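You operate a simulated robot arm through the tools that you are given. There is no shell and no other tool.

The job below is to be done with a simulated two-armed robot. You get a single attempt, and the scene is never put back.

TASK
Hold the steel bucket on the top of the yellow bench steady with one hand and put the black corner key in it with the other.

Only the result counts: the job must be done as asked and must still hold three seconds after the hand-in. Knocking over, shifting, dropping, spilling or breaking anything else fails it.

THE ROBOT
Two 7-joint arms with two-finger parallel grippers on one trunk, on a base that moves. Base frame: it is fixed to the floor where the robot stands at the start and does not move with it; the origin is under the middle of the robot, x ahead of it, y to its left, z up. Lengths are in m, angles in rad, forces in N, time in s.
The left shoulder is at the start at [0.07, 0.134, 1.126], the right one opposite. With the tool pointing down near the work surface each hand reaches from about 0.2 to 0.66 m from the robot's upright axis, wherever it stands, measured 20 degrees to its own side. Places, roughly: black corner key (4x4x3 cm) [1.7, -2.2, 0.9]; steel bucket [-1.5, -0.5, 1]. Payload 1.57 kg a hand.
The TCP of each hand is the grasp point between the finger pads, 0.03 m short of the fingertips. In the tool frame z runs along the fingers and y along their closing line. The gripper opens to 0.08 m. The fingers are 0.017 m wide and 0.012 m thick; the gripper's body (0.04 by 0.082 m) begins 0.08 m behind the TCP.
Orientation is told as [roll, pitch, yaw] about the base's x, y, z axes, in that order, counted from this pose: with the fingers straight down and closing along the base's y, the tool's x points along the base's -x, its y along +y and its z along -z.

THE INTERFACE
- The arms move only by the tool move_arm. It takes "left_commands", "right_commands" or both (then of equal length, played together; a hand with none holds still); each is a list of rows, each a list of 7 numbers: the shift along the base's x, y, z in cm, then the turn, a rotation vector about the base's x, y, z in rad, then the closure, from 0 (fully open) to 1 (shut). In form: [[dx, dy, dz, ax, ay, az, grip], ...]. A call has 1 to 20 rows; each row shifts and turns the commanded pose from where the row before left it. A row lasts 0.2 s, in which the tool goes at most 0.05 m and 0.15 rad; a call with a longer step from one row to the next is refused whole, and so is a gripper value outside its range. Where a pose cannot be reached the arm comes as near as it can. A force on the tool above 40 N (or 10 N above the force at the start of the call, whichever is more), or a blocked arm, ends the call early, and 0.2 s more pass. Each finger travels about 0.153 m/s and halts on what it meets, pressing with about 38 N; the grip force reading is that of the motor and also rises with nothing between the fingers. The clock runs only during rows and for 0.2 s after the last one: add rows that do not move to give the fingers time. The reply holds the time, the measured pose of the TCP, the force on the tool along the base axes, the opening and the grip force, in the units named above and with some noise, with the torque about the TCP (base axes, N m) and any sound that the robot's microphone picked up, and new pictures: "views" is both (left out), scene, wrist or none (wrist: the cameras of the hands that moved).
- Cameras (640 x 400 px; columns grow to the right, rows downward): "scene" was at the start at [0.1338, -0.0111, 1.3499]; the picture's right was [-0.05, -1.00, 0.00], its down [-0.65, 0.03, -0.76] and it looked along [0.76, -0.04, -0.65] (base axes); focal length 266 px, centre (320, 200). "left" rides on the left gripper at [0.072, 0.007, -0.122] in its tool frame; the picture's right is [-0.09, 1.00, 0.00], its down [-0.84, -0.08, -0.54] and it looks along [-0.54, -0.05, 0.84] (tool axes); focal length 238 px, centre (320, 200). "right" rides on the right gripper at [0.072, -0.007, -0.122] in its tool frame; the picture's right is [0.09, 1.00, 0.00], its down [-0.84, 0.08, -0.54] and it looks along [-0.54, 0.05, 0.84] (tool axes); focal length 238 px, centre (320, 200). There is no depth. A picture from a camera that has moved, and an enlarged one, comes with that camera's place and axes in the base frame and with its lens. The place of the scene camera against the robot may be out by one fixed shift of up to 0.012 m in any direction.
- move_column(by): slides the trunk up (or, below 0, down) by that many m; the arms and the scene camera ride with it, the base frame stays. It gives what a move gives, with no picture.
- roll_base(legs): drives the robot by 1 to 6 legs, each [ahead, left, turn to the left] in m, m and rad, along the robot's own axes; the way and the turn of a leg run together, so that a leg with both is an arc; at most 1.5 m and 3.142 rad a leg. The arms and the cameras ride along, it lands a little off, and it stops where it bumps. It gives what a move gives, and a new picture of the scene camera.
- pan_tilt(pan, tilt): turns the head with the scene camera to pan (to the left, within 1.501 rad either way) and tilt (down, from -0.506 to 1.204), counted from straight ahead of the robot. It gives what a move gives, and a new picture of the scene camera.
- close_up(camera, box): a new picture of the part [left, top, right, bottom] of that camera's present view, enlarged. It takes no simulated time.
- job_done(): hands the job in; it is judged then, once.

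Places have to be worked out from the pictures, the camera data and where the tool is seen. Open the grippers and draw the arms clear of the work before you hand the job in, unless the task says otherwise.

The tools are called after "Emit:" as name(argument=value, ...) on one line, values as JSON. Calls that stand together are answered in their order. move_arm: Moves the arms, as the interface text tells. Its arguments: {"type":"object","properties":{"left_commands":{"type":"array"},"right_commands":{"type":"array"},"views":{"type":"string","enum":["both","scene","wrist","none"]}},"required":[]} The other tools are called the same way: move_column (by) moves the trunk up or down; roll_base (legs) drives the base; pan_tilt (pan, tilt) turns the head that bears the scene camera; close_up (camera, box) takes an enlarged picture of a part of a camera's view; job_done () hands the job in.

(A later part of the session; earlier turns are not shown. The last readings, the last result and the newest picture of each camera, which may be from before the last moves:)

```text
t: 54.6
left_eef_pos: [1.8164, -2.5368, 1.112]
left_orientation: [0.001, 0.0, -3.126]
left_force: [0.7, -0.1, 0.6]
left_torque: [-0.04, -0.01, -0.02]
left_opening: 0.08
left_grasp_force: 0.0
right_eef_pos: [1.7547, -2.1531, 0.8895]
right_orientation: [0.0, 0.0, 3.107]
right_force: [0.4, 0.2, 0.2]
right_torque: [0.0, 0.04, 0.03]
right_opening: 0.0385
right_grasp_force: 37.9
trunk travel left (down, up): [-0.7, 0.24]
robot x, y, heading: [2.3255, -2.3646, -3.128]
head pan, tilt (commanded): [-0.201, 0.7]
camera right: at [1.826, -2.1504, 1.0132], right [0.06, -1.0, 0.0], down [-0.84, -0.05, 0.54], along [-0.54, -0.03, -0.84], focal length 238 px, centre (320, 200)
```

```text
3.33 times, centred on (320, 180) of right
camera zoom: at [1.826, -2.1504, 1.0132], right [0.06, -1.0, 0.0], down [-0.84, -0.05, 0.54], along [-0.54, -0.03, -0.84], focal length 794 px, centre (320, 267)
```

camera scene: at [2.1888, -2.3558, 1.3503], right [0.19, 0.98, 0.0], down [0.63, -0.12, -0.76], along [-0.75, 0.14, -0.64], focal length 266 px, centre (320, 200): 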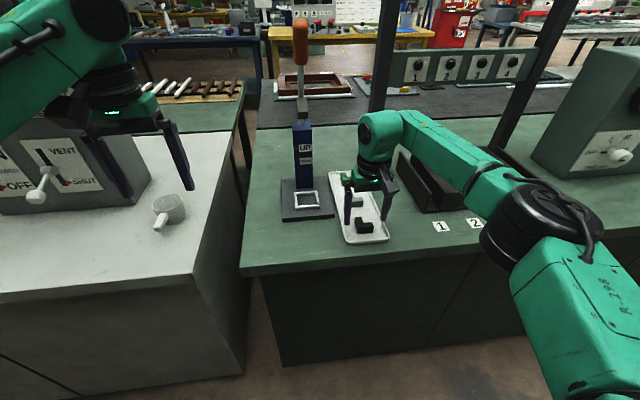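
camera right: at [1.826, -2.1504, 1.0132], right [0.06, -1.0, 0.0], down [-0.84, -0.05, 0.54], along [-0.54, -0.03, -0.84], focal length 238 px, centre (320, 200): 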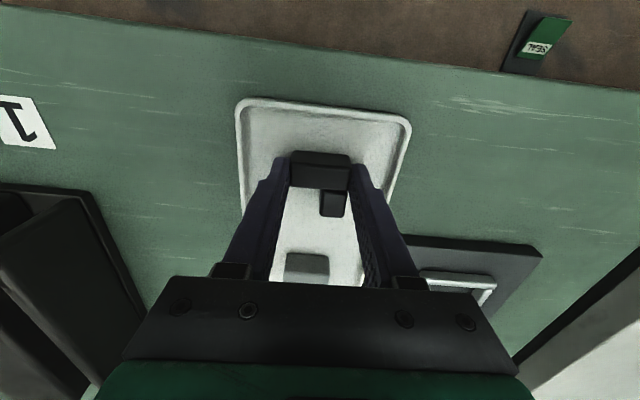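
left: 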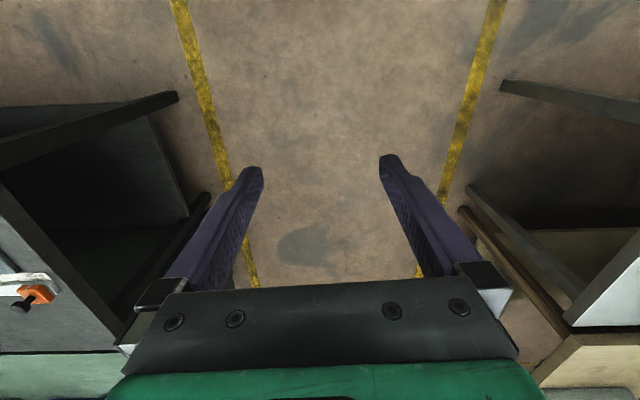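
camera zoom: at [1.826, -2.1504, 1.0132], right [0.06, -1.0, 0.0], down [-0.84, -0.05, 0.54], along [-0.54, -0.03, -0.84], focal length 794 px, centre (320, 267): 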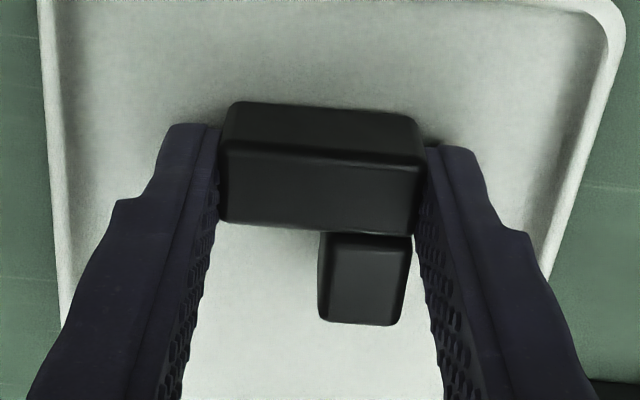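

The key is gripped along its bar (opening 3.85 cm, 38 N). I lift it slowly straight up and back to the carrying height.

Emit:
move_arm(right_commands=[[0, 0, 0.5, 0, 0, 0, 0.8], [0, 0, 1.0, 0, 0, 0, 0.8], [0, 0, 2.0, 0, 0, 0, 0.8], [0, 0, 3.0, 0, 0, 0, 0.8], [0, 0, 4.0, 0, 0, 0, 0.8], [0, 0, 4.0, 0, 0, 0, 0.8], [0, 0, 4.0, 0, 0, 0, 0.8]], views="both")

```text
t: 56.2
left_eef_pos: [1.8166, -2.5388, 1.1118]
left_orientation: [-0.002, 0.002, -3.127]
left_force: [-0.1, -0.1, -0.1]
left_torque: [0.01, -0.02, 0.0]
left_opening: 0.0799
left_grasp_force: 0.0
right_eef_pos: [1.7542, -2.1555, 1.0749]
right_orientation: [-0.001, -0.001, 3.104]
right_force: [0.0, 0.3, 0.1]
right_torque: [0.02, 0.0, -0.01]
right_opening: 0.0383
right_grasp_force: 38.1
trunk travel left (down, up): [-0.7, 0.24]
robot x, y, heading: [2.3258, -2.3626, -3.125]
head pan, tilt (commanded): [-0.201, 0.7]
camera scene: at [2.1899, -2.357, 1.3504], right [0.19, 0.98, 0.0], down [0.63, -0.12, -0.77], along [-0.75, 0.14, -0.64], focal length 266 px, centre (320, 200)
camera right: at [1.8263, -2.1527, 1.1989], right [0.06, -1.0, 0.0], down [-0.84, -0.05, 0.54], along [-0.54, -0.03, -0.84], focal length 238 px, centre (320, 200)
```

scene: 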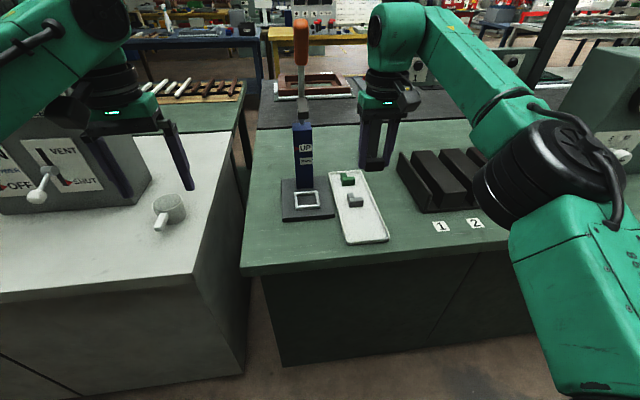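
right: 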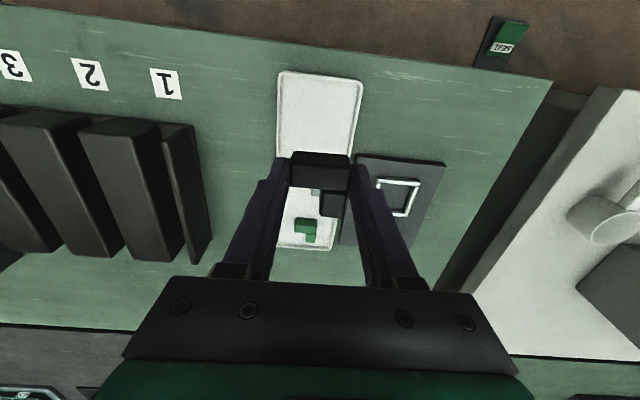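

The key came up cleanly and the other two keys and tray stayed put. I draw the right hand back and up, then back the base away from the bench.

Emit:
move_arm(right_commands=[[3.5, 0.5, 1.0, 0, 0, 0, 0.8], [3.5, 0.5, 1.0, 0, 0, 0, 0.8], [3.0, 0.5, 0.5, 0, 0, 0, 0.8], [2.0, 0.3, 0.5, 0, 0, 0, 0.8]], views="none")

Emit:
roll_base(legs=[[-0.24, 0.0, 0.0], [0.0, 0.0, -1.571]])

Emit:
pan_tilt(pan=0.0, tilt=0.5)

```text
t: 57.2
left_eef_pos: [1.818, -2.5368, 1.1131]
left_orientation: [-0.001, 0.001, -3.127]
left_force: [-0.5, 0.1, 0.5]
left_torque: [-0.01, -0.01, -0.02]
left_opening: 0.0802
left_grasp_force: 0.1
right_eef_pos: [1.8741, -2.1349, 1.1056]
right_orientation: [-0.001, -0.003, 3.104]
right_force: [-0.3, 0.4, -0.3]
right_torque: [-0.04, -0.02, -0.01]
right_opening: 0.038
right_grasp_force: 38.1
trunk travel left (down, up): [-0.7, 0.24]
robot x, y, heading: [2.3245, -2.3625, -3.126]
head pan, tilt (commanded): [-0.201, 0.7]
```

```text
t: 62.8
left_eef_pos: [2.3921, -1.8517, 1.1115]
left_orientation: [0.001, 0.001, 1.579]
left_force: [-0.8, -0.5, -0.1]
left_torque: [0.02, -0.01, -0.03]
left_opening: 0.0804
left_grasp_force: 0.2
right_eef_pos: [2.794, -1.911, 1.104]
right_orientation: [0.0, -0.002, 1.528]
right_force: [0.3, -0.3, 0.4]
right_torque: [0.01, 0.0, 0.0]
right_opening: 0.038
right_grasp_force: 38.6
trunk travel left (down, up): [-0.7, 0.24]
robot x, y, heading: [2.5623, -2.364, 1.578]
head pan, tilt (commanded): [-0.201, 0.7]
camera scene: at [2.5775, -2.2342, 1.3504], right [0.98, -0.19, 0.0], down [-0.12, -0.63, -0.76], along [0.15, 0.75, -0.64], focal length 266 px, centre (320, 200)
```

scene: 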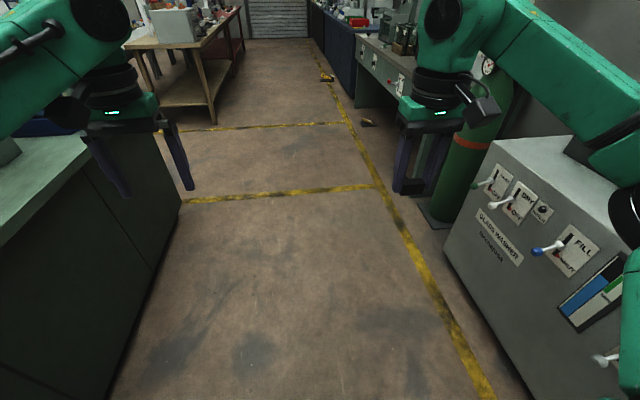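

```text
t: 63.6
left_eef_pos: [2.3929, -1.8532, 1.1113]
left_orientation: [0.0, 0.0, 1.578]
left_force: [0.0, -0.4, 0.2]
left_torque: [0.0, 0.01, 0.01]
left_opening: 0.0802
left_grasp_force: 0.0
right_eef_pos: [2.7932, -1.911, 1.1041]
right_orientation: [0.001, 0.0, 1.529]
right_force: [-0.1, -0.6, -0.4]
right_torque: [-0.01, 0.06, 0.0]
right_opening: 0.0382
right_grasp_force: 37.4
trunk travel left (down, up): [-0.7, 0.24]
robot x, y, heading: [2.5659, -2.3605, 1.578]
head pan, tilt (commanded): [0.0, 0.499]
camera scene: at [2.5608, -2.2266, 1.368], right [1.0, 0.01, 0.0], down [0.0, -0.48, -0.88], along [-0.01, 0.88, -0.48], focal length 266 px, centre (320, 200)
```

scene: 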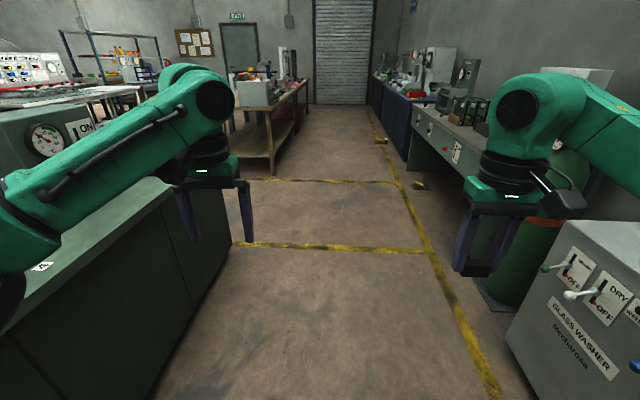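

The way back up the aisle is clear. I drive the 2.5 m back to the crossing and turn left to face the yellow bench side.

Emit:
roll_base(legs=[[1.25, 0.0, 0.0], [1.27, 0.0, 0.0], [0.0, 0.0, 1.563]])

Emit:
pan_tilt(pan=0.2, tilt=0.25)

```text
t: 79.6
left_eef_pos: [2.0332, -0.0088, 1.1119]
left_orientation: [0.001, -0.001, 3.131]
left_force: [0.0, -0.2, -0.4]
left_torque: [-0.01, -0.03, 0.02]
left_opening: 0.0799
left_grasp_force: 0.1
right_eef_pos: [2.0999, 0.3906, 1.1052]
right_orientation: [0.001, -0.001, 3.079]
right_force: [-0.1, 0.1, 0.4]
right_torque: [-0.02, 0.01, -0.03]
right_opening: 0.0382
right_grasp_force: 38.2
trunk travel left (down, up): [-0.7, 0.24]
robot x, y, heading: [2.5424, 0.1485, 3.13]
head pan, tilt (commanded): [0.0, 0.499]
camera scene: at [2.4012, 0.145, 1.3681], right [0.01, 1.0, 0.0], down [0.48, -0.01, -0.88], along [-0.88, 0.01, -0.48], focal length 266 px, centre (320, 200)
```

scene: 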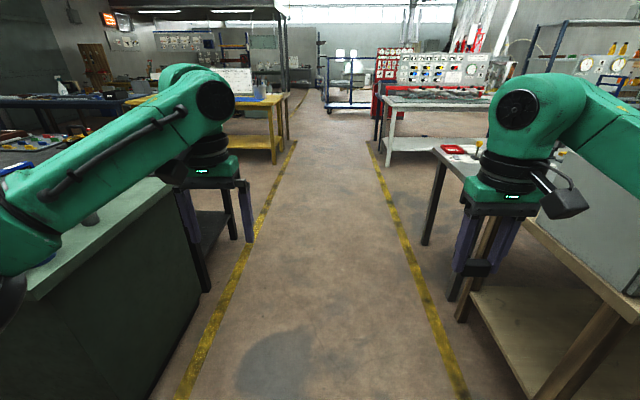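

```text
t: 80.4
left_eef_pos: [2.0323, -0.0097, 1.1119]
left_orientation: [0.0, 0.001, 3.13]
left_force: [0.4, 0.0, 0.7]
left_torque: [0.03, -0.03, 0.01]
left_opening: 0.0798
left_grasp_force: 0.0
right_eef_pos: [2.0987, 0.3904, 1.1046]
right_orientation: [0.0, 0.0, 3.078]
right_force: [-0.3, 0.9, -0.3]
right_torque: [-0.04, -0.02, 0.0]
right_opening: 0.038
right_grasp_force: 37.9
trunk travel left (down, up): [-0.7, 0.24]
robot x, y, heading: [2.5416, 0.1502, 3.13]
head pan, tilt (commanded): [0.201, 0.25]
camera scene: at [2.4005, 0.1263, 1.3911], right [-0.19, 0.98, 0.0], down [0.24, 0.05, -0.97], along [-0.95, -0.18, -0.25], focal length 266 px, centre (320, 200)
```

scene: 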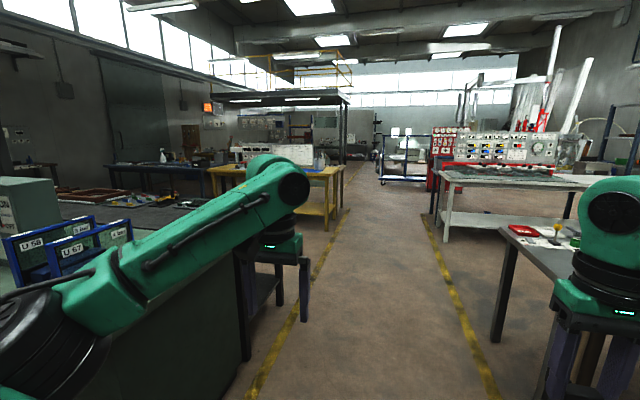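

The yellow bench is left of the lane ahead; the bucket should project near (329,160). I zoom in there.

Emit:
close_up(camera="scene", box=[200, 120, 376, 230])

```text
3.64 times, centred on (288, 175) of scene
camera zoom: at [2.4005, 0.1263, 1.3911], right [-0.19, 0.98, 0.0], down [0.24, 0.05, -0.97], along [-0.95, -0.18, -0.25], focal length 967 px, centre (436, 291)
```

zoom: 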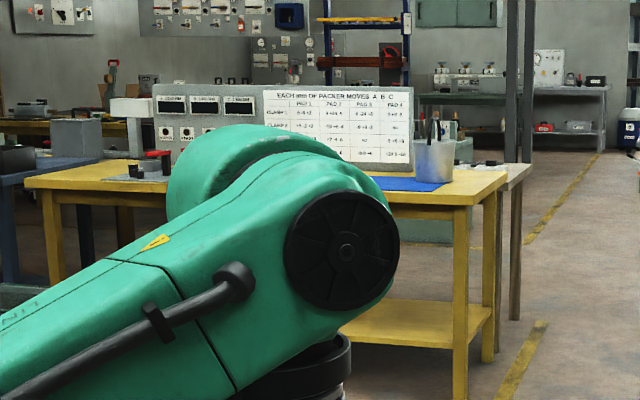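

The steel bucket stands on the right end of the yellow bench, with some sticks seen in or behind it. I drive back along the lane to about x=0.1 for a closer look.

Emit:
roll_base(legs=[[1.25, 0.0, 0.0], [1.2, 0.0, 0.0]])

Emit:
pan_tilt(pan=0.35, tilt=0.3)

```text
t: 92.3
left_eef_pos: [-0.4135, 0.0397, 1.1116]
left_orientation: [0.0, 0.0, 3.116]
left_force: [0.2, 0.1, -0.4]
left_torque: [0.05, 0.0, 0.01]
left_opening: 0.0797
left_grasp_force: 0.0
right_eef_pos: [-0.3403, 0.439, 1.1038]
right_orientation: [0.001, 0.0, 3.065]
right_force: [0.3, -0.1, 0.4]
right_torque: [0.0, 0.01, 0.0]
right_opening: 0.0379
right_grasp_force: 37.8
trunk travel left (down, up): [-0.7, 0.24]
robot x, y, heading: [0.0998, 0.1922, 3.113]
head pan, tilt (commanded): [0.201, 0.25]
camera scene: at [-0.0431, 0.171, 1.3912], right [-0.17, 0.98, 0.0], down [0.24, 0.04, -0.97], along [-0.95, -0.17, -0.25], focal length 266 px, centre (320, 200)
```

scene: 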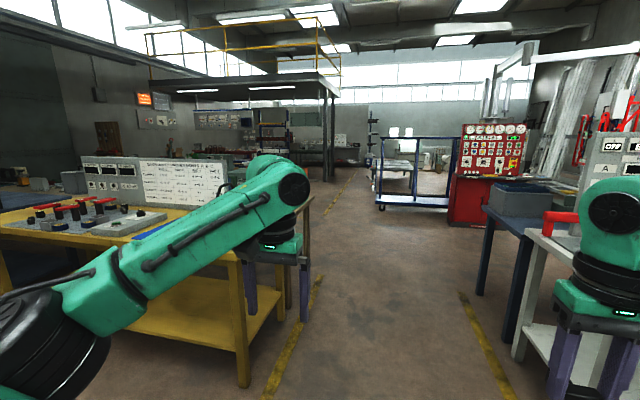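

```text
t: 93.0
left_eef_pos: [-0.4142, 0.0406, 1.1125]
left_orientation: [0.0, -0.001, 3.117]
left_force: [-0.3, -0.4, -0.8]
left_torque: [0.02, 0.03, 0.0]
left_opening: 0.0801
left_grasp_force: 0.1
right_eef_pos: [-0.341, 0.4384, 1.1048]
right_orientation: [0.0, 0.0, 3.065]
right_force: [0.0, -0.6, -0.7]
right_torque: [-0.03, 0.04, -0.01]
right_opening: 0.0381
right_grasp_force: 38.0
trunk travel left (down, up): [-0.7, 0.24]
robot x, y, heading: [0.0955, 0.1886, 3.115]
head pan, tilt (commanded): [0.351, 0.3]
camera scene: at [-0.0402, 0.1575, 1.3865], right [-0.32, 0.95, 0.0], down [0.28, 0.09, -0.96], along [-0.91, -0.3, -0.3], focal length 266 px, centre (320, 200)
```

scene: 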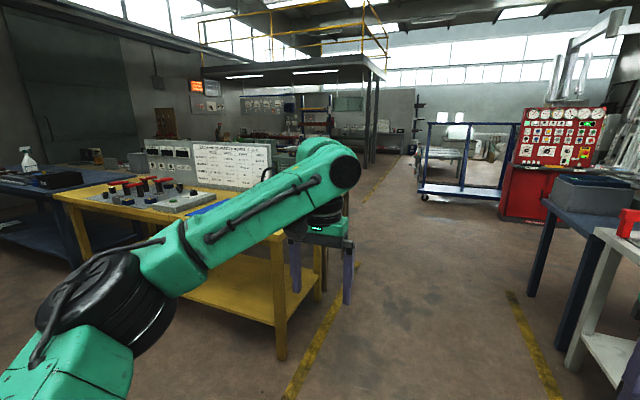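

The left arm hides the bucket from here. I move ahead slightly and strafe left so as to face the end of the yellow bench squarely.

Emit:
roll_base(legs=[[0.15, 0.0, 0.028], [0.0, 0.6, 0.0]])

Emit:
pan_tilt(pan=0.0, tilt=0.4)

```text
t: 97.4
left_eef_pos: [-0.5573, -0.5742, 1.1111]
left_orientation: [-0.001, 0.0, -3.137]
left_force: [-0.2, 0.4, -0.7]
left_torque: [-0.03, 0.04, 0.02]
left_opening: 0.0798
left_grasp_force: 0.0
right_eef_pos: [-0.4952, -0.1746, 1.1048]
right_orientation: [0.001, -0.001, 3.093]
right_force: [1.0, 0.4, -0.3]
right_torque: [0.01, 0.0, -0.01]
right_opening: 0.0381
right_grasp_force: 38.0
trunk travel left (down, up): [-0.7, 0.24]
robot x, y, heading: [-0.0477, -0.4027, -3.138]
head pan, tilt (commanded): [0.351, 0.3]
camera scene: at [-0.187, -0.4456, 1.3865], right [-0.35, 0.94, 0.0], down [0.28, 0.1, -0.96], along [-0.9, -0.33, -0.3], focal length 266 px, centre (320, 200)
```

scene: 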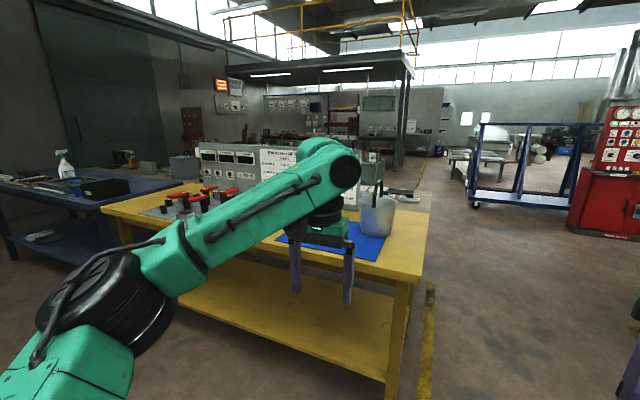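

```text
t: 98.2
left_eef_pos: [-0.5558, -0.5744, 1.1116]
left_orientation: [0.0, 0.0, -3.138]
left_force: [0.5, 0.3, 0.7]
left_torque: [0.02, -0.01, 0.0]
left_opening: 0.0801
left_grasp_force: 0.1
right_eef_pos: [-0.4954, -0.1734, 1.1046]
right_orientation: [0.0, 0.001, 3.096]
right_force: [-0.7, -0.3, -0.3]
right_torque: [0.03, 0.02, -0.01]
right_opening: 0.038
right_grasp_force: 37.9
trunk travel left (down, up): [-0.7, 0.24]
robot x, y, heading: [-0.0466, -0.4089, -3.142]
head pan, tilt (commanded): [0.0, 0.4]
camera scene: at [-0.192, -0.4144, 1.3772], right [0.0, 1.0, 0.0], down [0.39, 0.0, -0.92], along [-0.92, 0.0, -0.39], focal length 266 px, centre (320, 200)
```

scene: 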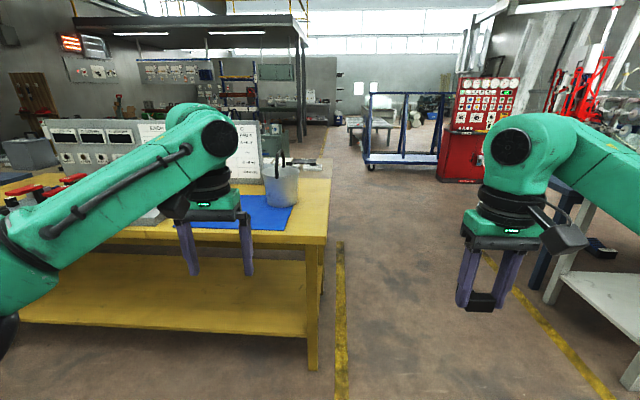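

The bucket stands on the blue mat of the yellow bench's right end. I zoom in on it.

Emit:
close_up(camera="scene", box=[220, 130, 348, 210])

```text
5.00 times, centred on (284, 170) of scene
camera zoom: at [-0.192, -0.4144, 1.3772], right [0.0, 1.0, 0.0], down [0.39, 0.0, -0.92], along [-0.92, 0.0, -0.39], focal length 1330 px, centre (500, 350)
```

zoom: 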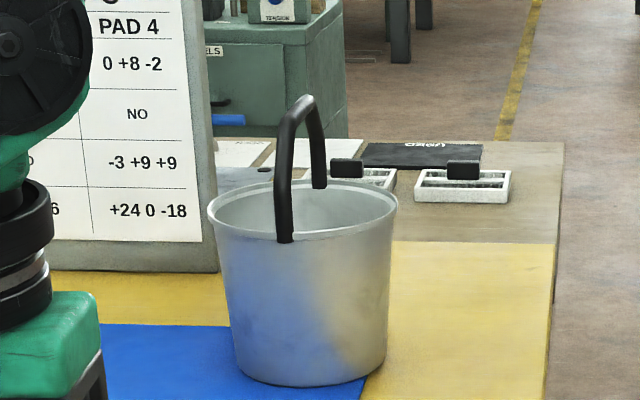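

The bucket has an upright black handle arching along x; I estimate bucket centre about (-1.35,-0.59), rim z≈1.025, handle top z≈1.125, and the bench end at y≈-0.39, so it is best reached from the bench's end. I strafe into the lane, drive ahead to x≈-1.35 and turn left to face it.

Emit:
roll_base(legs=[[0.0, -0.72, 0.0], [1.3, 0.0, 0.0], [0.0, 0.0, 1.571]])

Emit:
pan_tilt(pan=0.0, tilt=0.55)

```text
t: 112.1
left_eef_pos: [-1.1979, -0.1944, 1.1119]
left_orientation: [0.001, 0.001, -1.588]
left_force: [0.0, -0.6, -0.2]
left_torque: [0.0, -0.03, -0.01]
left_opening: 0.0798
left_grasp_force: 0.1
right_eef_pos: [-1.5977, -0.1237, 1.103]
right_orientation: [-0.001, -0.001, -1.639]
right_force: [1.3, 0.2, 0.2]
right_torque: [0.01, 0.03, -0.02]
right_opening: 0.038
right_grasp_force: 38.5
trunk travel left (down, up): [-0.7, 0.24]
robot x, y, heading: [-1.3559, 0.3193, -1.586]
head pan, tilt (commanded): [0.0, 0.4]
camera scene: at [-1.359, 0.1688, 1.3772], right [-1.0, 0.02, 0.0], down [0.01, 0.39, -0.92], along [-0.02, -0.92, -0.39], focal length 266 px, centre (320, 200)
```

scene: 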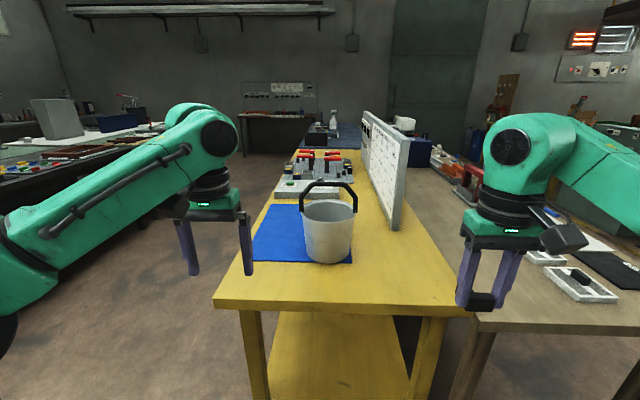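

```text
t: 112.8
left_eef_pos: [-1.1992, -0.1945, 1.1114]
left_orientation: [-0.001, -0.001, -1.588]
left_force: [-0.1, 0.3, 1.1]
left_torque: [-0.01, 0.0, 0.03]
left_opening: 0.0799
left_grasp_force: 0.0
right_eef_pos: [-1.5981, -0.1242, 1.1045]
right_orientation: [0.0, 0.001, -1.638]
right_force: [0.0, 0.0, -0.4]
right_torque: [0.02, 0.02, 0.02]
right_opening: 0.0383
right_grasp_force: 38.3
trunk travel left (down, up): [-0.7, 0.24]
robot x, y, heading: [-1.3535, 0.3177, -1.591]
head pan, tilt (commanded): [0.0, 0.55]
camera scene: at [-1.3587, 0.1716, 1.3635], right [-1.0, 0.02, 0.0], down [0.01, 0.52, -0.85], along [-0.01, -0.85, -0.52], focal length 266 px, centre (320, 200)
```

scene: 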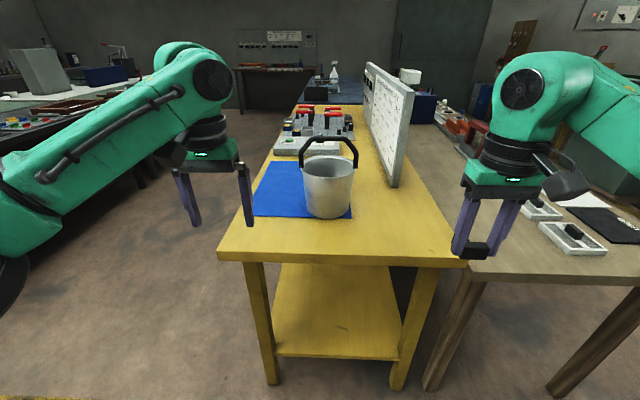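

The bucket is right ahead with its handle arching left-right; a sign panel stands to its right. I zoom in on it.

Emit:
close_up(camera="scene", box=[264, 120, 408, 210])

Emit:
close_up(camera="scene", box=[200, 130, 488, 310])

```text
4.44 times, centred on (336, 165) of scene
camera zoom: at [-1.3587, 0.1716, 1.3635], right [-1.0, 0.02, 0.0], down [0.01, 0.52, -0.85], along [-0.01, -0.85, -0.52], focal length 1182 px, centre (249, 356)
```

zoom: 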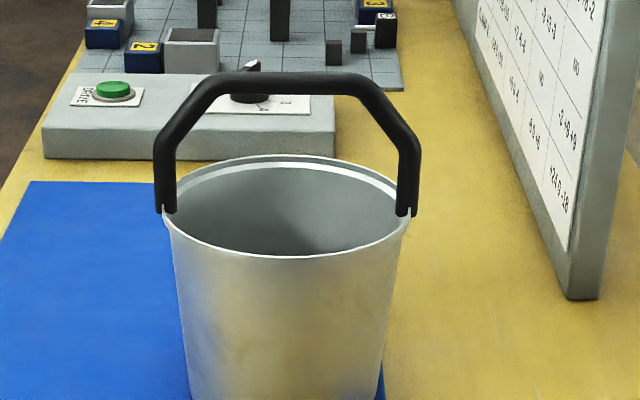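

```text
2.22 times, centred on (344, 220) of scene
camera zoom: at [-1.3587, 0.1716, 1.3635], right [-1.0, 0.02, 0.0], down [0.01, 0.52, -0.85], along [-0.01, -0.85, -0.52], focal length 591 px, centre (267, 156)
```

zoom: 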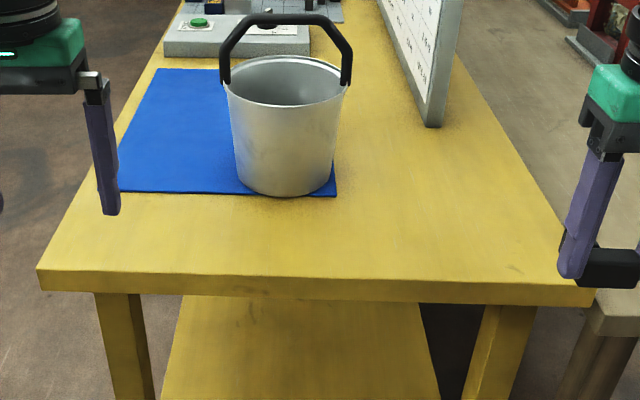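

By crossing sight lines the handle's left leg foot is at (-1.312,-0.604,1.009), the right one at x≈-1.483, and the handle top at z≈1.10; the bench end is at y≈-0.36, top z≈0.866. I look down to judge my base's clearance to the bench.

Emit:
pan_tilt(pan=0.0, tilt=1.2)

```text
t: 113.9
left_eef_pos: [-1.1982, -0.1932, 1.1124]
left_orientation: [-0.001, 0.0, -1.587]
left_force: [0.2, -0.2, -0.5]
left_torque: [0.0, 0.0, 0.02]
left_opening: 0.0802
left_grasp_force: 0.1
right_eef_pos: [-1.5971, -0.1236, 1.1044]
right_orientation: [0.0, 0.0, -1.639]
right_force: [0.4, -1.2, 0.7]
right_torque: [0.01, -0.03, 0.0]
right_opening: 0.0381
right_grasp_force: 38.2
trunk travel left (down, up): [-0.7, 0.24]
robot x, y, heading: [-1.3578, 0.3212, -1.59]
head pan, tilt (commanded): [0.0, 1.201]
camera scene: at [-1.3582, 0.2055, 1.3144], right [-1.0, 0.02, 0.0], down [0.02, 0.93, -0.36], along [-0.01, -0.36, -0.93], focal length 266 px, centre (320, 200)
```

scene: 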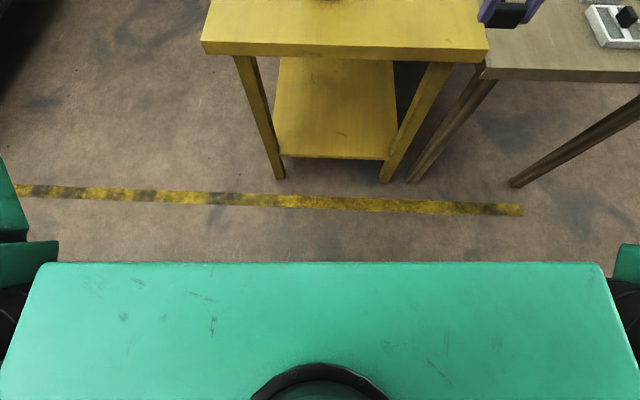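

The floor in view shows my base reaches less than about 0.3 m ahead of its axis, so standing at y≈0.0 keeps clear of the bench end at -0.36. I first draw both hands back and apart, and raise the trunk so that everything passes high above the bucket.

Emit:
move_arm(left_commands=[[2.0, 3.0, 0, 0, 0, 0, 0], [2.0, 3.0, 0, 0, 0, 0, 0], [2.0, 3.0, 0, 0, 0, 0, 0], [2.0, 3.0, 0, 0, 0, 0, 0]], right_commands=[[-0.5, 2.5, 0, 0, 0, 0, 0.8], [-0.5, 2.5, 0, 0, 0, 0, 0.8], [-0.5, 2.5, 0, 0, 0, 0, 0.8], [-0.5, 2.5, 0, 0, 0, 0, 0.8]], views="none")

Emit:
move_column(by=0.12)

Emit:
pan_tilt(pan=0.0, tilt=0.7)

```text
t: 114.9
left_eef_pos: [-1.1166, -0.0698, 1.1126]
left_orientation: [-0.002, -0.003, -1.585]
left_force: [-0.1, 0.6, 0.3]
left_torque: [-0.03, 0.01, -0.01]
left_opening: 0.0797
left_grasp_force: 0.0
right_eef_pos: [-1.617, -0.0207, 1.1062]
right_orientation: [0.001, -0.003, -1.638]
right_force: [0.5, 0.0, -0.3]
right_torque: [-0.03, 0.0, 0.03]
right_opening: 0.0382
right_grasp_force: 37.9
trunk travel left (down, up): [-0.7, 0.24]
robot x, y, heading: [-1.3552, 0.3186, -1.59]
head pan, tilt (commanded): [0.0, 1.201]
```

```text
t: 116.4
left_eef_pos: [-1.1174, -0.0751, 1.2326]
left_orientation: [0.0, 0.0, -1.589]
left_force: [-0.2, 0.4, 0.6]
left_torque: [0.01, -0.06, 0.0]
left_opening: 0.0802
left_grasp_force: 0.0
right_eef_pos: [-1.6173, -0.0242, 1.2247]
right_orientation: [0.001, 0.0, -1.641]
right_force: [-0.2, 0.1, -0.1]
right_torque: [0.0, -0.02, -0.04]
right_opening: 0.0379
right_grasp_force: 38.3
trunk travel left (down, up): [-0.82, 0.12]
robot x, y, heading: [-1.3563, 0.32, -1.584]
head pan, tilt (commanded): [0.0, 1.201]
```

```text
t: 117.3
left_eef_pos: [-1.1183, -0.0732, 1.2318]
left_orientation: [-0.001, 0.0, -1.588]
left_force: [0.4, 0.4, 0.3]
left_torque: [0.0, -0.05, 0.03]
left_opening: 0.08
left_grasp_force: 0.1
right_eef_pos: [-1.6166, -0.0231, 1.2239]
right_orientation: [-0.001, -0.001, -1.638]
right_force: [0.1, 0.6, 0.7]
right_torque: [-0.03, -0.03, -0.01]
right_opening: 0.0383
right_grasp_force: 38.5
trunk travel left (down, up): [-0.82, 0.12]
robot x, y, heading: [-1.3549, 0.32, -1.591]
head pan, tilt (commanded): [0.0, 0.7]
camera scene: at [-1.3587, 0.1768, 1.4703], right [-1.0, 0.02, 0.0], down [0.01, 0.64, -0.76], along [-0.01, -0.76, -0.64], focal length 266 px, centre (320, 200)
```

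scene: 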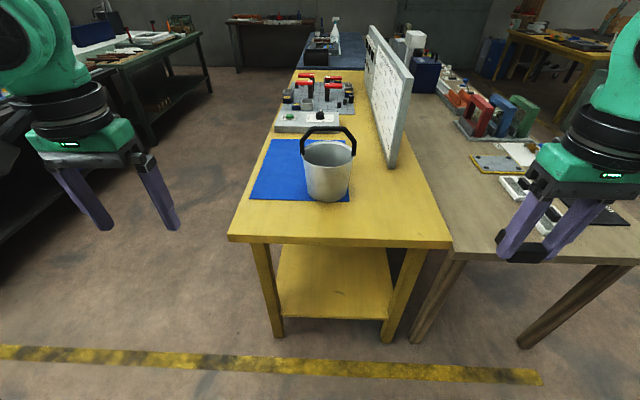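

Hands are high and apart, and the bench's feet are at about y≈-0.45. I roll ahead 0.31 m to stand at y≈0.01, centred on the bucket.

Emit:
roll_base(legs=[[0.2, -0.02, 0.018], [0.11, 0.0, 0.0]])

Emit:
close_up(camera="scene", box=[230, 120, 422, 240])

```text
t: 119.7
left_eef_pos: [-1.132, -0.376, 1.2327]
left_orientation: [-0.001, -0.001, -1.569]
left_force: [-0.3, -0.2, -0.5]
left_torque: [0.01, 0.0, -0.01]
left_opening: 0.0798
left_grasp_force: 0.0
right_eef_pos: [-1.6323, -0.3353, 1.2254]
right_orientation: [0.0, -0.004, -1.622]
right_force: [-0.5, 0.9, 0.3]
right_torque: [-0.01, 0.04, 0.0]
right_opening: 0.0383
right_grasp_force: 38.1
trunk travel left (down, up): [-0.82, 0.12]
robot x, y, heading: [-1.3798, 0.0065, -1.569]
head pan, tilt (commanded): [0.0, 0.7]
camera scene: at [-1.3777, -0.1293, 1.4707], right [-1.0, 0.0, 0.0], down [0.0, 0.64, -0.77], along [0.0, -0.77, -0.64], focal length 266 px, centre (320, 200)
```

scene: 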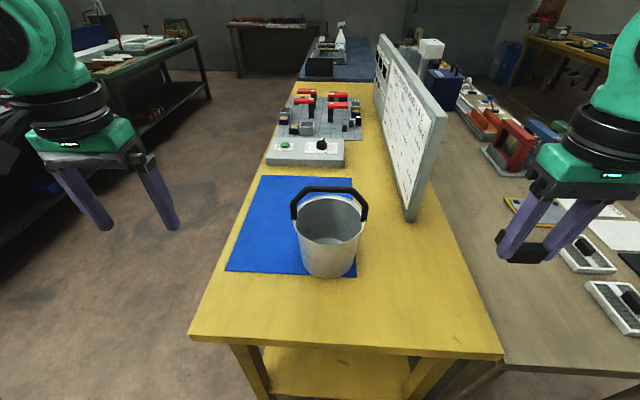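

```text
3.33 times, centred on (326, 180) of scene
camera zoom: at [-1.3777, -0.1293, 1.4707], right [-1.0, 0.0, 0.0], down [0.0, 0.64, -0.77], along [0.0, -0.77, -0.64], focal length 887 px, centre (300, 267)
```

zoom: 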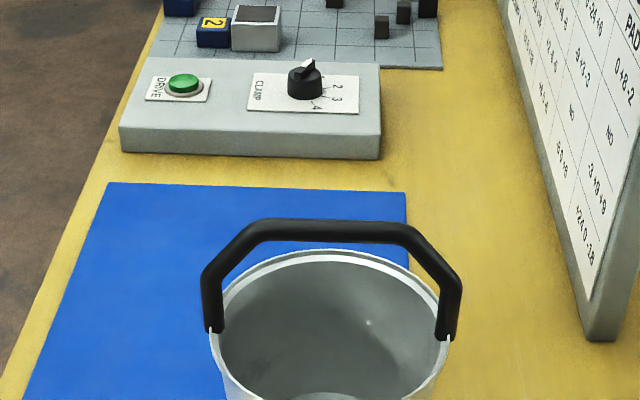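

My stance is at (-1.380, 0.007) and the bucket's handle is confirmed: left diagonal's middle at about (-1.334,-0.6025,1.085). I turn the left hand by -1.62 rad about the vertical in place so it closes across the handle, then begin to tilt it.

Emit:
move_arm(left_commands=[[0, 0, 0, 0, 0, -0.147, 0], [0, 0, 0, 0, 0, -0.147, 0], [0, 0, 0, 0, 0, -0.147, 0], [0, 0, 0, 0, 0, -0.147, 0], [0, 0, 0, 0, 0, -0.147, 0], [0, 0, 0, 0, 0, -0.147, 0], [0, 0, 0, 0, 0, -0.147, 0], [0, 0, 0, 0, 0, -0.147, 0], [0, 0, 0, 0, 0, -0.147, 0], [0, 0, 0, 0, 0, -0.147, 0], [0, 0, 0, 0, 0, -0.147, 0]], views="both")

```text
t: 122.1
left_eef_pos: [-1.1317, -0.3783, 1.2311]
left_orientation: [-0.001, 0.0, 3.094]
left_force: [-1.0, -0.1, 0.1]
left_torque: [0.01, -0.03, 0.03]
left_opening: 0.0802
left_grasp_force: 0.0
right_eef_pos: [-1.6325, -0.3373, 1.2241]
right_orientation: [0.0, -0.002, -1.62]
right_force: [0.3, -0.1, 1.1]
right_torque: [-0.03, 0.01, 0.0]
right_opening: 0.0382
right_grasp_force: 38.3
trunk travel left (down, up): [-0.82, 0.12]
robot x, y, heading: [-1.3791, 0.0058, -1.57]
head pan, tilt (commanded): [0.0, 0.7]
camera scene: at [-1.3776, -0.1321, 1.4704], right [-1.0, 0.0, 0.0], down [0.0, 0.64, -0.76], along [0.0, -0.76, -0.64], focal length 266 px, centre (320, 200)
camera left: at [-1.0606, -0.3877, 1.3522], right [-0.14, -0.99, 0.0], down [-0.83, 0.12, 0.54], along [-0.54, 0.08, -0.84], focal length 238 px, centre (320, 200)
```

scene: 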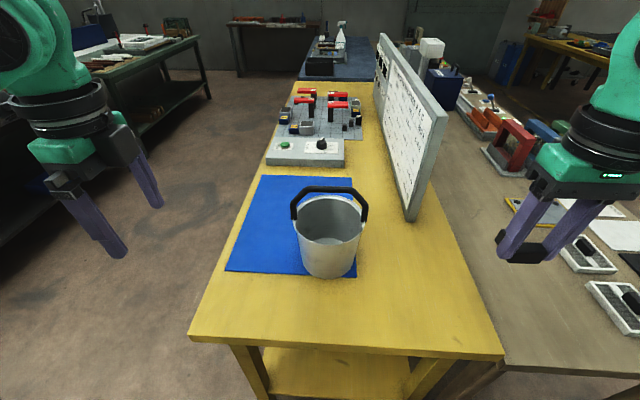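
left: 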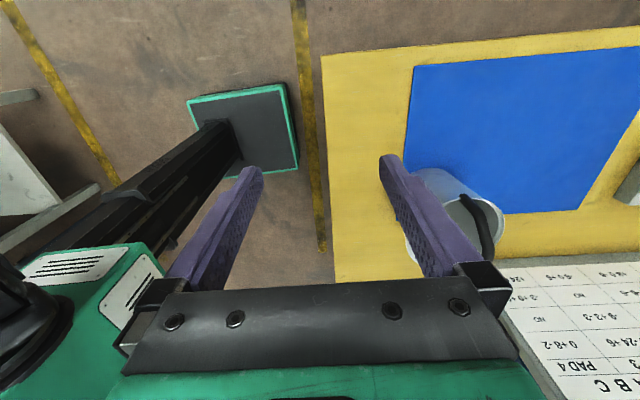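

The turn was reached, and the wrist view shows my base plate still clear of the bench. I now tilt the left hand 45° (pointing to -x and down) while moving it to y≈-0.60, staying well left of the bucket.

Emit:
move_arm(left_commands=[[0, -2.2, 0, 0.0065, 0.131, 0, 0], [0, -2.2, 0, 0.0065, 0.131, 0, 0], [0, -2.2, 0, 0.0065, 0.131, 0, 0], [0, -2.2, 0, 0.0065, 0.131, 0, 0], [0, -2.2, 0, 0.0065, 0.131, 0, 0], [0, -2.2, 0, 0.0065, 0.131, 0, 0], [0, -2.3, 0, 0, 0, 0, 0], [0, -2.3, 0, 0, 0, 0, 0], [0, -2.3, 0, 0, 0, 0, 0], [0, -2.3, 0, 0, 0, 0, 0]], views="both")

```text
t: 124.3
left_eef_pos: [-1.1318, -0.5485, 1.2308]
left_orientation: [-0.005, -0.786, 3.099]
left_force: [-0.1, -1.0, -0.6]
left_torque: [0.03, -0.01, -0.01]
left_opening: 0.08
left_grasp_force: 0.0
left hand out of reach, approached as far as the arm can: row 8, 9, 10
right_eef_pos: [-1.6316, -0.3377, 1.2242]
right_orientation: [0.001, 0.0, -1.621]
right_force: [0.4, 0.4, 0.2]
right_torque: [0.0, -0.02, -0.04]
right_opening: 0.0378
right_grasp_force: 38.1
trunk travel left (down, up): [-0.82, 0.12]
robot x, y, heading: [-1.3803, 0.0072, -1.57]
head pan, tilt (commanded): [0.0, 0.7]
camera scene: at [-1.3772, -0.1324, 1.4703], right [-1.0, 0.0, 0.0], down [0.0, 0.64, -0.76], along [0.0, -0.76, -0.64], focal length 266 px, centre (320, 200)
camera left: at [-0.9954, -0.5603, 1.2655], right [-0.11, -0.99, 0.06], down [-0.2, 0.08, 0.98], along [-0.97, 0.09, -0.21], focal length 238 px, centre (320, 200)
```

scene: 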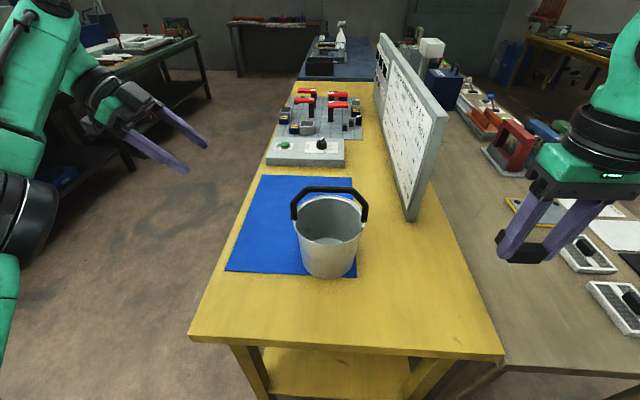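
left: 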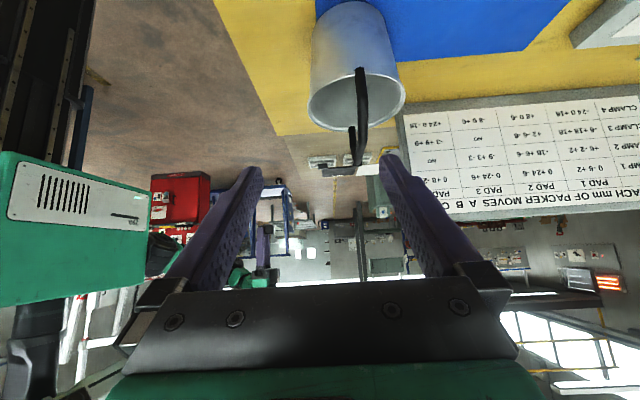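

The left hand ran out of reach at y=-0.549; the earlier wrist view put my base front only about 0.2 m ahead of the axis (bench end 0.36, feet 0.45), so I can roll 7 cm closer. Hands are both clear of the bucket sideways, so I do that.

Emit:
roll_base(legs=[[0.07, 0.0, 0.0]])

Emit:
close_up(camera="left", box=[0, 0, 640, 400])

```text
t: 125.3
left_eef_pos: [-1.1331, -0.6104, 1.236]
left_orientation: [0.005, -0.788, 3.093]
left_force: [0.2, 1.2, 0.4]
left_torque: [-0.04, 0.03, 0.02]
left_opening: 0.0798
left_grasp_force: 0.0
right_eef_pos: [-1.6344, -0.3997, 1.2262]
right_orientation: [0.003, -0.008, -1.619]
right_force: [0.0, 0.9, -0.6]
right_torque: [-0.05, 0.01, 0.0]
right_opening: 0.0383
right_grasp_force: 37.7
trunk travel left (down, up): [-0.82, 0.12]
robot x, y, heading: [-1.3804, -0.0597, -1.57]
head pan, tilt (commanded): [0.0, 0.7]
camera scene: at [-1.3778, -0.1929, 1.4713], right [-1.0, 0.0, 0.0], down [0.0, 0.64, -0.77], along [0.0, -0.77, -0.64], focal length 266 px, centre (320, 200)
```

scene: 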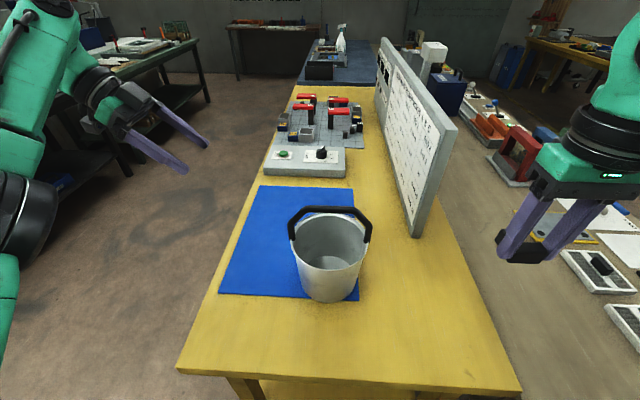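

```text
1.00 times, centred on (320, 200) of left (not enlarged: the box is as wide or as high as the picture)
camera zoom: at [-0.996, -0.6222, 1.2697], right [-0.11, -0.99, 0.07], down [-0.2, 0.09, 0.97], along [-0.97, 0.09, -0.21], focal length 238 px, centre (320, 200)
```

zoom: 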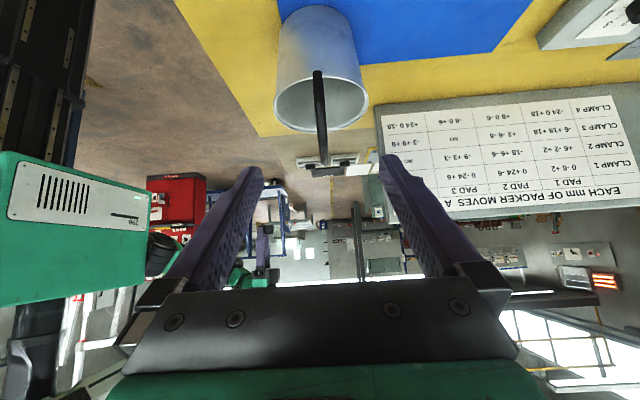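

The handle plane lies almost in line with the left wrist camera, so y is nearly right. I move the left hand to the pre-grasp point about 7 cm short of the handle's left diagonal.

Emit:
move_arm(left_commands=[[-2.5, 0.2, -1.7, 0, 0, 0, 0], [-2.5, 0.2, -1.7, 0, 0, 0, 0], [-2.5, 0.2, -1.7, 0, 0, 0, 0], [-2.5, 0.1, -1.7, 0, 0, 0, 0], [-2.5, 0.1, -1.7, 0, 0, 0, 0], [-2.0, 0, -1.0, 0, 0, 0, 0]], views="both")

```text
t: 126.7
left_eef_pos: [-1.2775, -0.6111, 1.136]
left_orientation: [-0.005, -0.787, 3.101]
left_force: [0.2, 0.0, -1.1]
left_torque: [0.0, 0.01, 0.0]
left_opening: 0.0799
left_grasp_force: 0.1
right_eef_pos: [-1.6326, -0.4082, 1.2242]
right_orientation: [0.001, 0.0, -1.62]
right_force: [0.3, -0.7, 0.1]
right_torque: [0.01, -0.01, 0.03]
right_opening: 0.0382
right_grasp_force: 38.1
trunk travel left (down, up): [-0.82, 0.12]
robot x, y, heading: [-1.3752, -0.061, -1.567]
head pan, tilt (commanded): [0.0, 0.7]
camera scene: at [-1.3786, -0.2027, 1.4703], right [-1.0, 0.0, 0.0], down [0.0, 0.64, -0.76], along [0.0, -0.76, -0.64], focal length 266 px, centre (320, 200)
camera left: at [-1.1418, -0.6223, 1.1706], right [-0.11, -0.99, 0.06], down [-0.2, 0.08, 0.98], along [-0.97, 0.09, -0.21], focal length 238 px, centre (320, 200)
```

scene: 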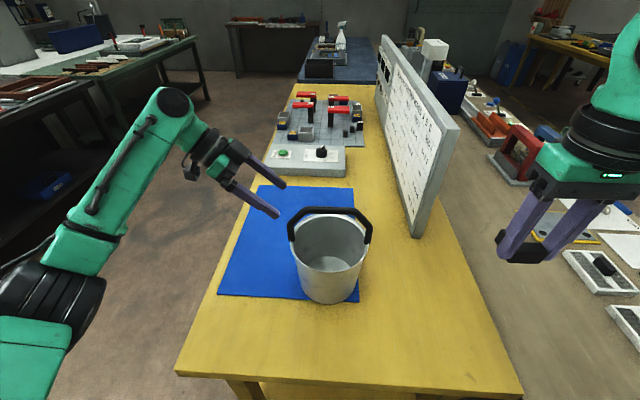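
left: 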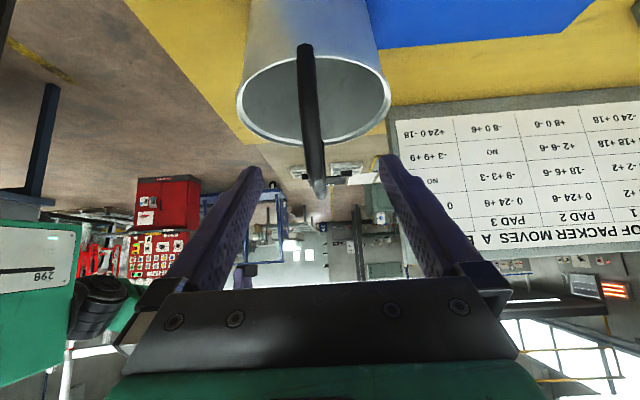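

The handle is about 0.6–0.8 cm to the +y side of the gripper's mid-plane and about 7.6 cm ahead. I shift +y by 0.7 cm and advance half-way along the tool axis to check.

Emit:
move_arm(left_commands=[[0, 0.7, 0, 0, 0, 0, 0], [-1.2, 0.05, -1.1, 0, 0, 0, 0], [-1.3, 0.05, -1.2, 0, 0, 0, 0]], views="both")

Emit:
close_up(camera="scene", box=[230, 150, 422, 270])

Emit:
close_up(camera="left", box=[208, 100, 432, 240])

```text
t: 127.5
left_eef_pos: [-1.3034, -0.6032, 1.1147]
left_orientation: [-0.004, -0.786, 3.099]
left_force: [-0.3, -0.3, 0.5]
left_torque: [0.01, 0.01, 0.02]
left_opening: 0.0799
left_grasp_force: 0.0
right_eef_pos: [-1.6329, -0.4069, 1.2252]
right_orientation: [0.001, 0.001, -1.62]
right_force: [0.6, -0.1, -1.1]
right_torque: [-0.05, 0.03, -0.01]
right_opening: 0.0376
right_grasp_force: 37.7
trunk travel left (down, up): [-0.82, 0.12]
robot x, y, heading: [-1.3718, -0.0642, -1.574]
head pan, tilt (commanded): [0.0, 0.7]
camera scene: at [-1.3782, -0.2023, 1.4703], right [-1.0, 0.0, 0.0], down [0.0, 0.64, -0.76], along [0.0, -0.76, -0.64], focal length 266 px, centre (320, 200)
camera left: at [-1.1665, -0.6143, 1.1478], right [-0.11, -0.99, 0.06], down [-0.2, 0.08, 0.98], along [-0.97, 0.09, -0.21], focal length 238 px, centre (320, 200)
```

scene: 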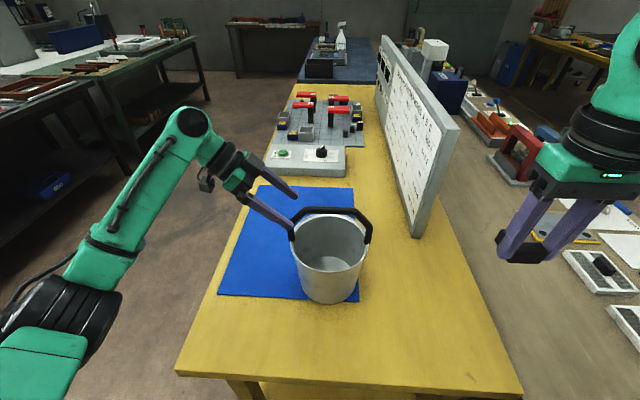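
left: 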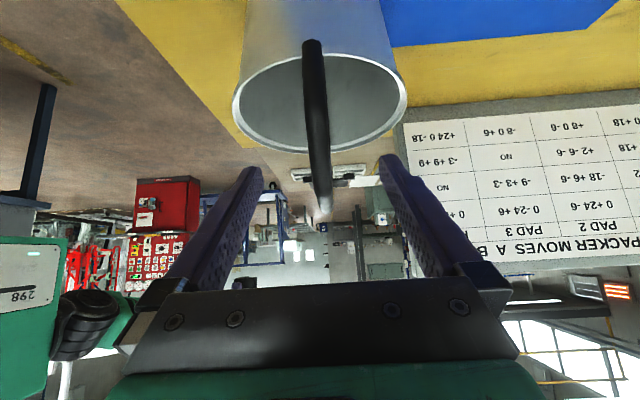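

```text
3.33 times, centred on (326, 210) of scene
camera zoom: at [-1.3782, -0.2023, 1.4703], right [-1.0, 0.0, 0.0], down [0.0, 0.64, -0.76], along [0.0, -0.76, -0.64], focal length 887 px, centre (300, 167)
```

zoom: 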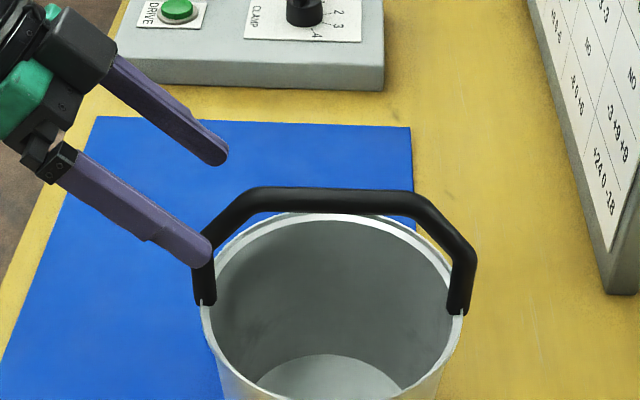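

```text
2.86 times, centred on (320, 170) of left
camera zoom: at [-1.1665, -0.6143, 1.1478], right [-0.11, -0.99, 0.06], down [-0.2, 0.08, 0.98], along [-0.97, 0.09, -0.21], focal length 681 px, centre (320, 286)
```

zoom: 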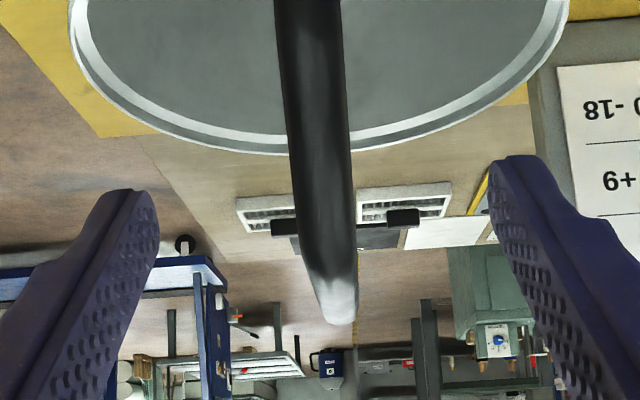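

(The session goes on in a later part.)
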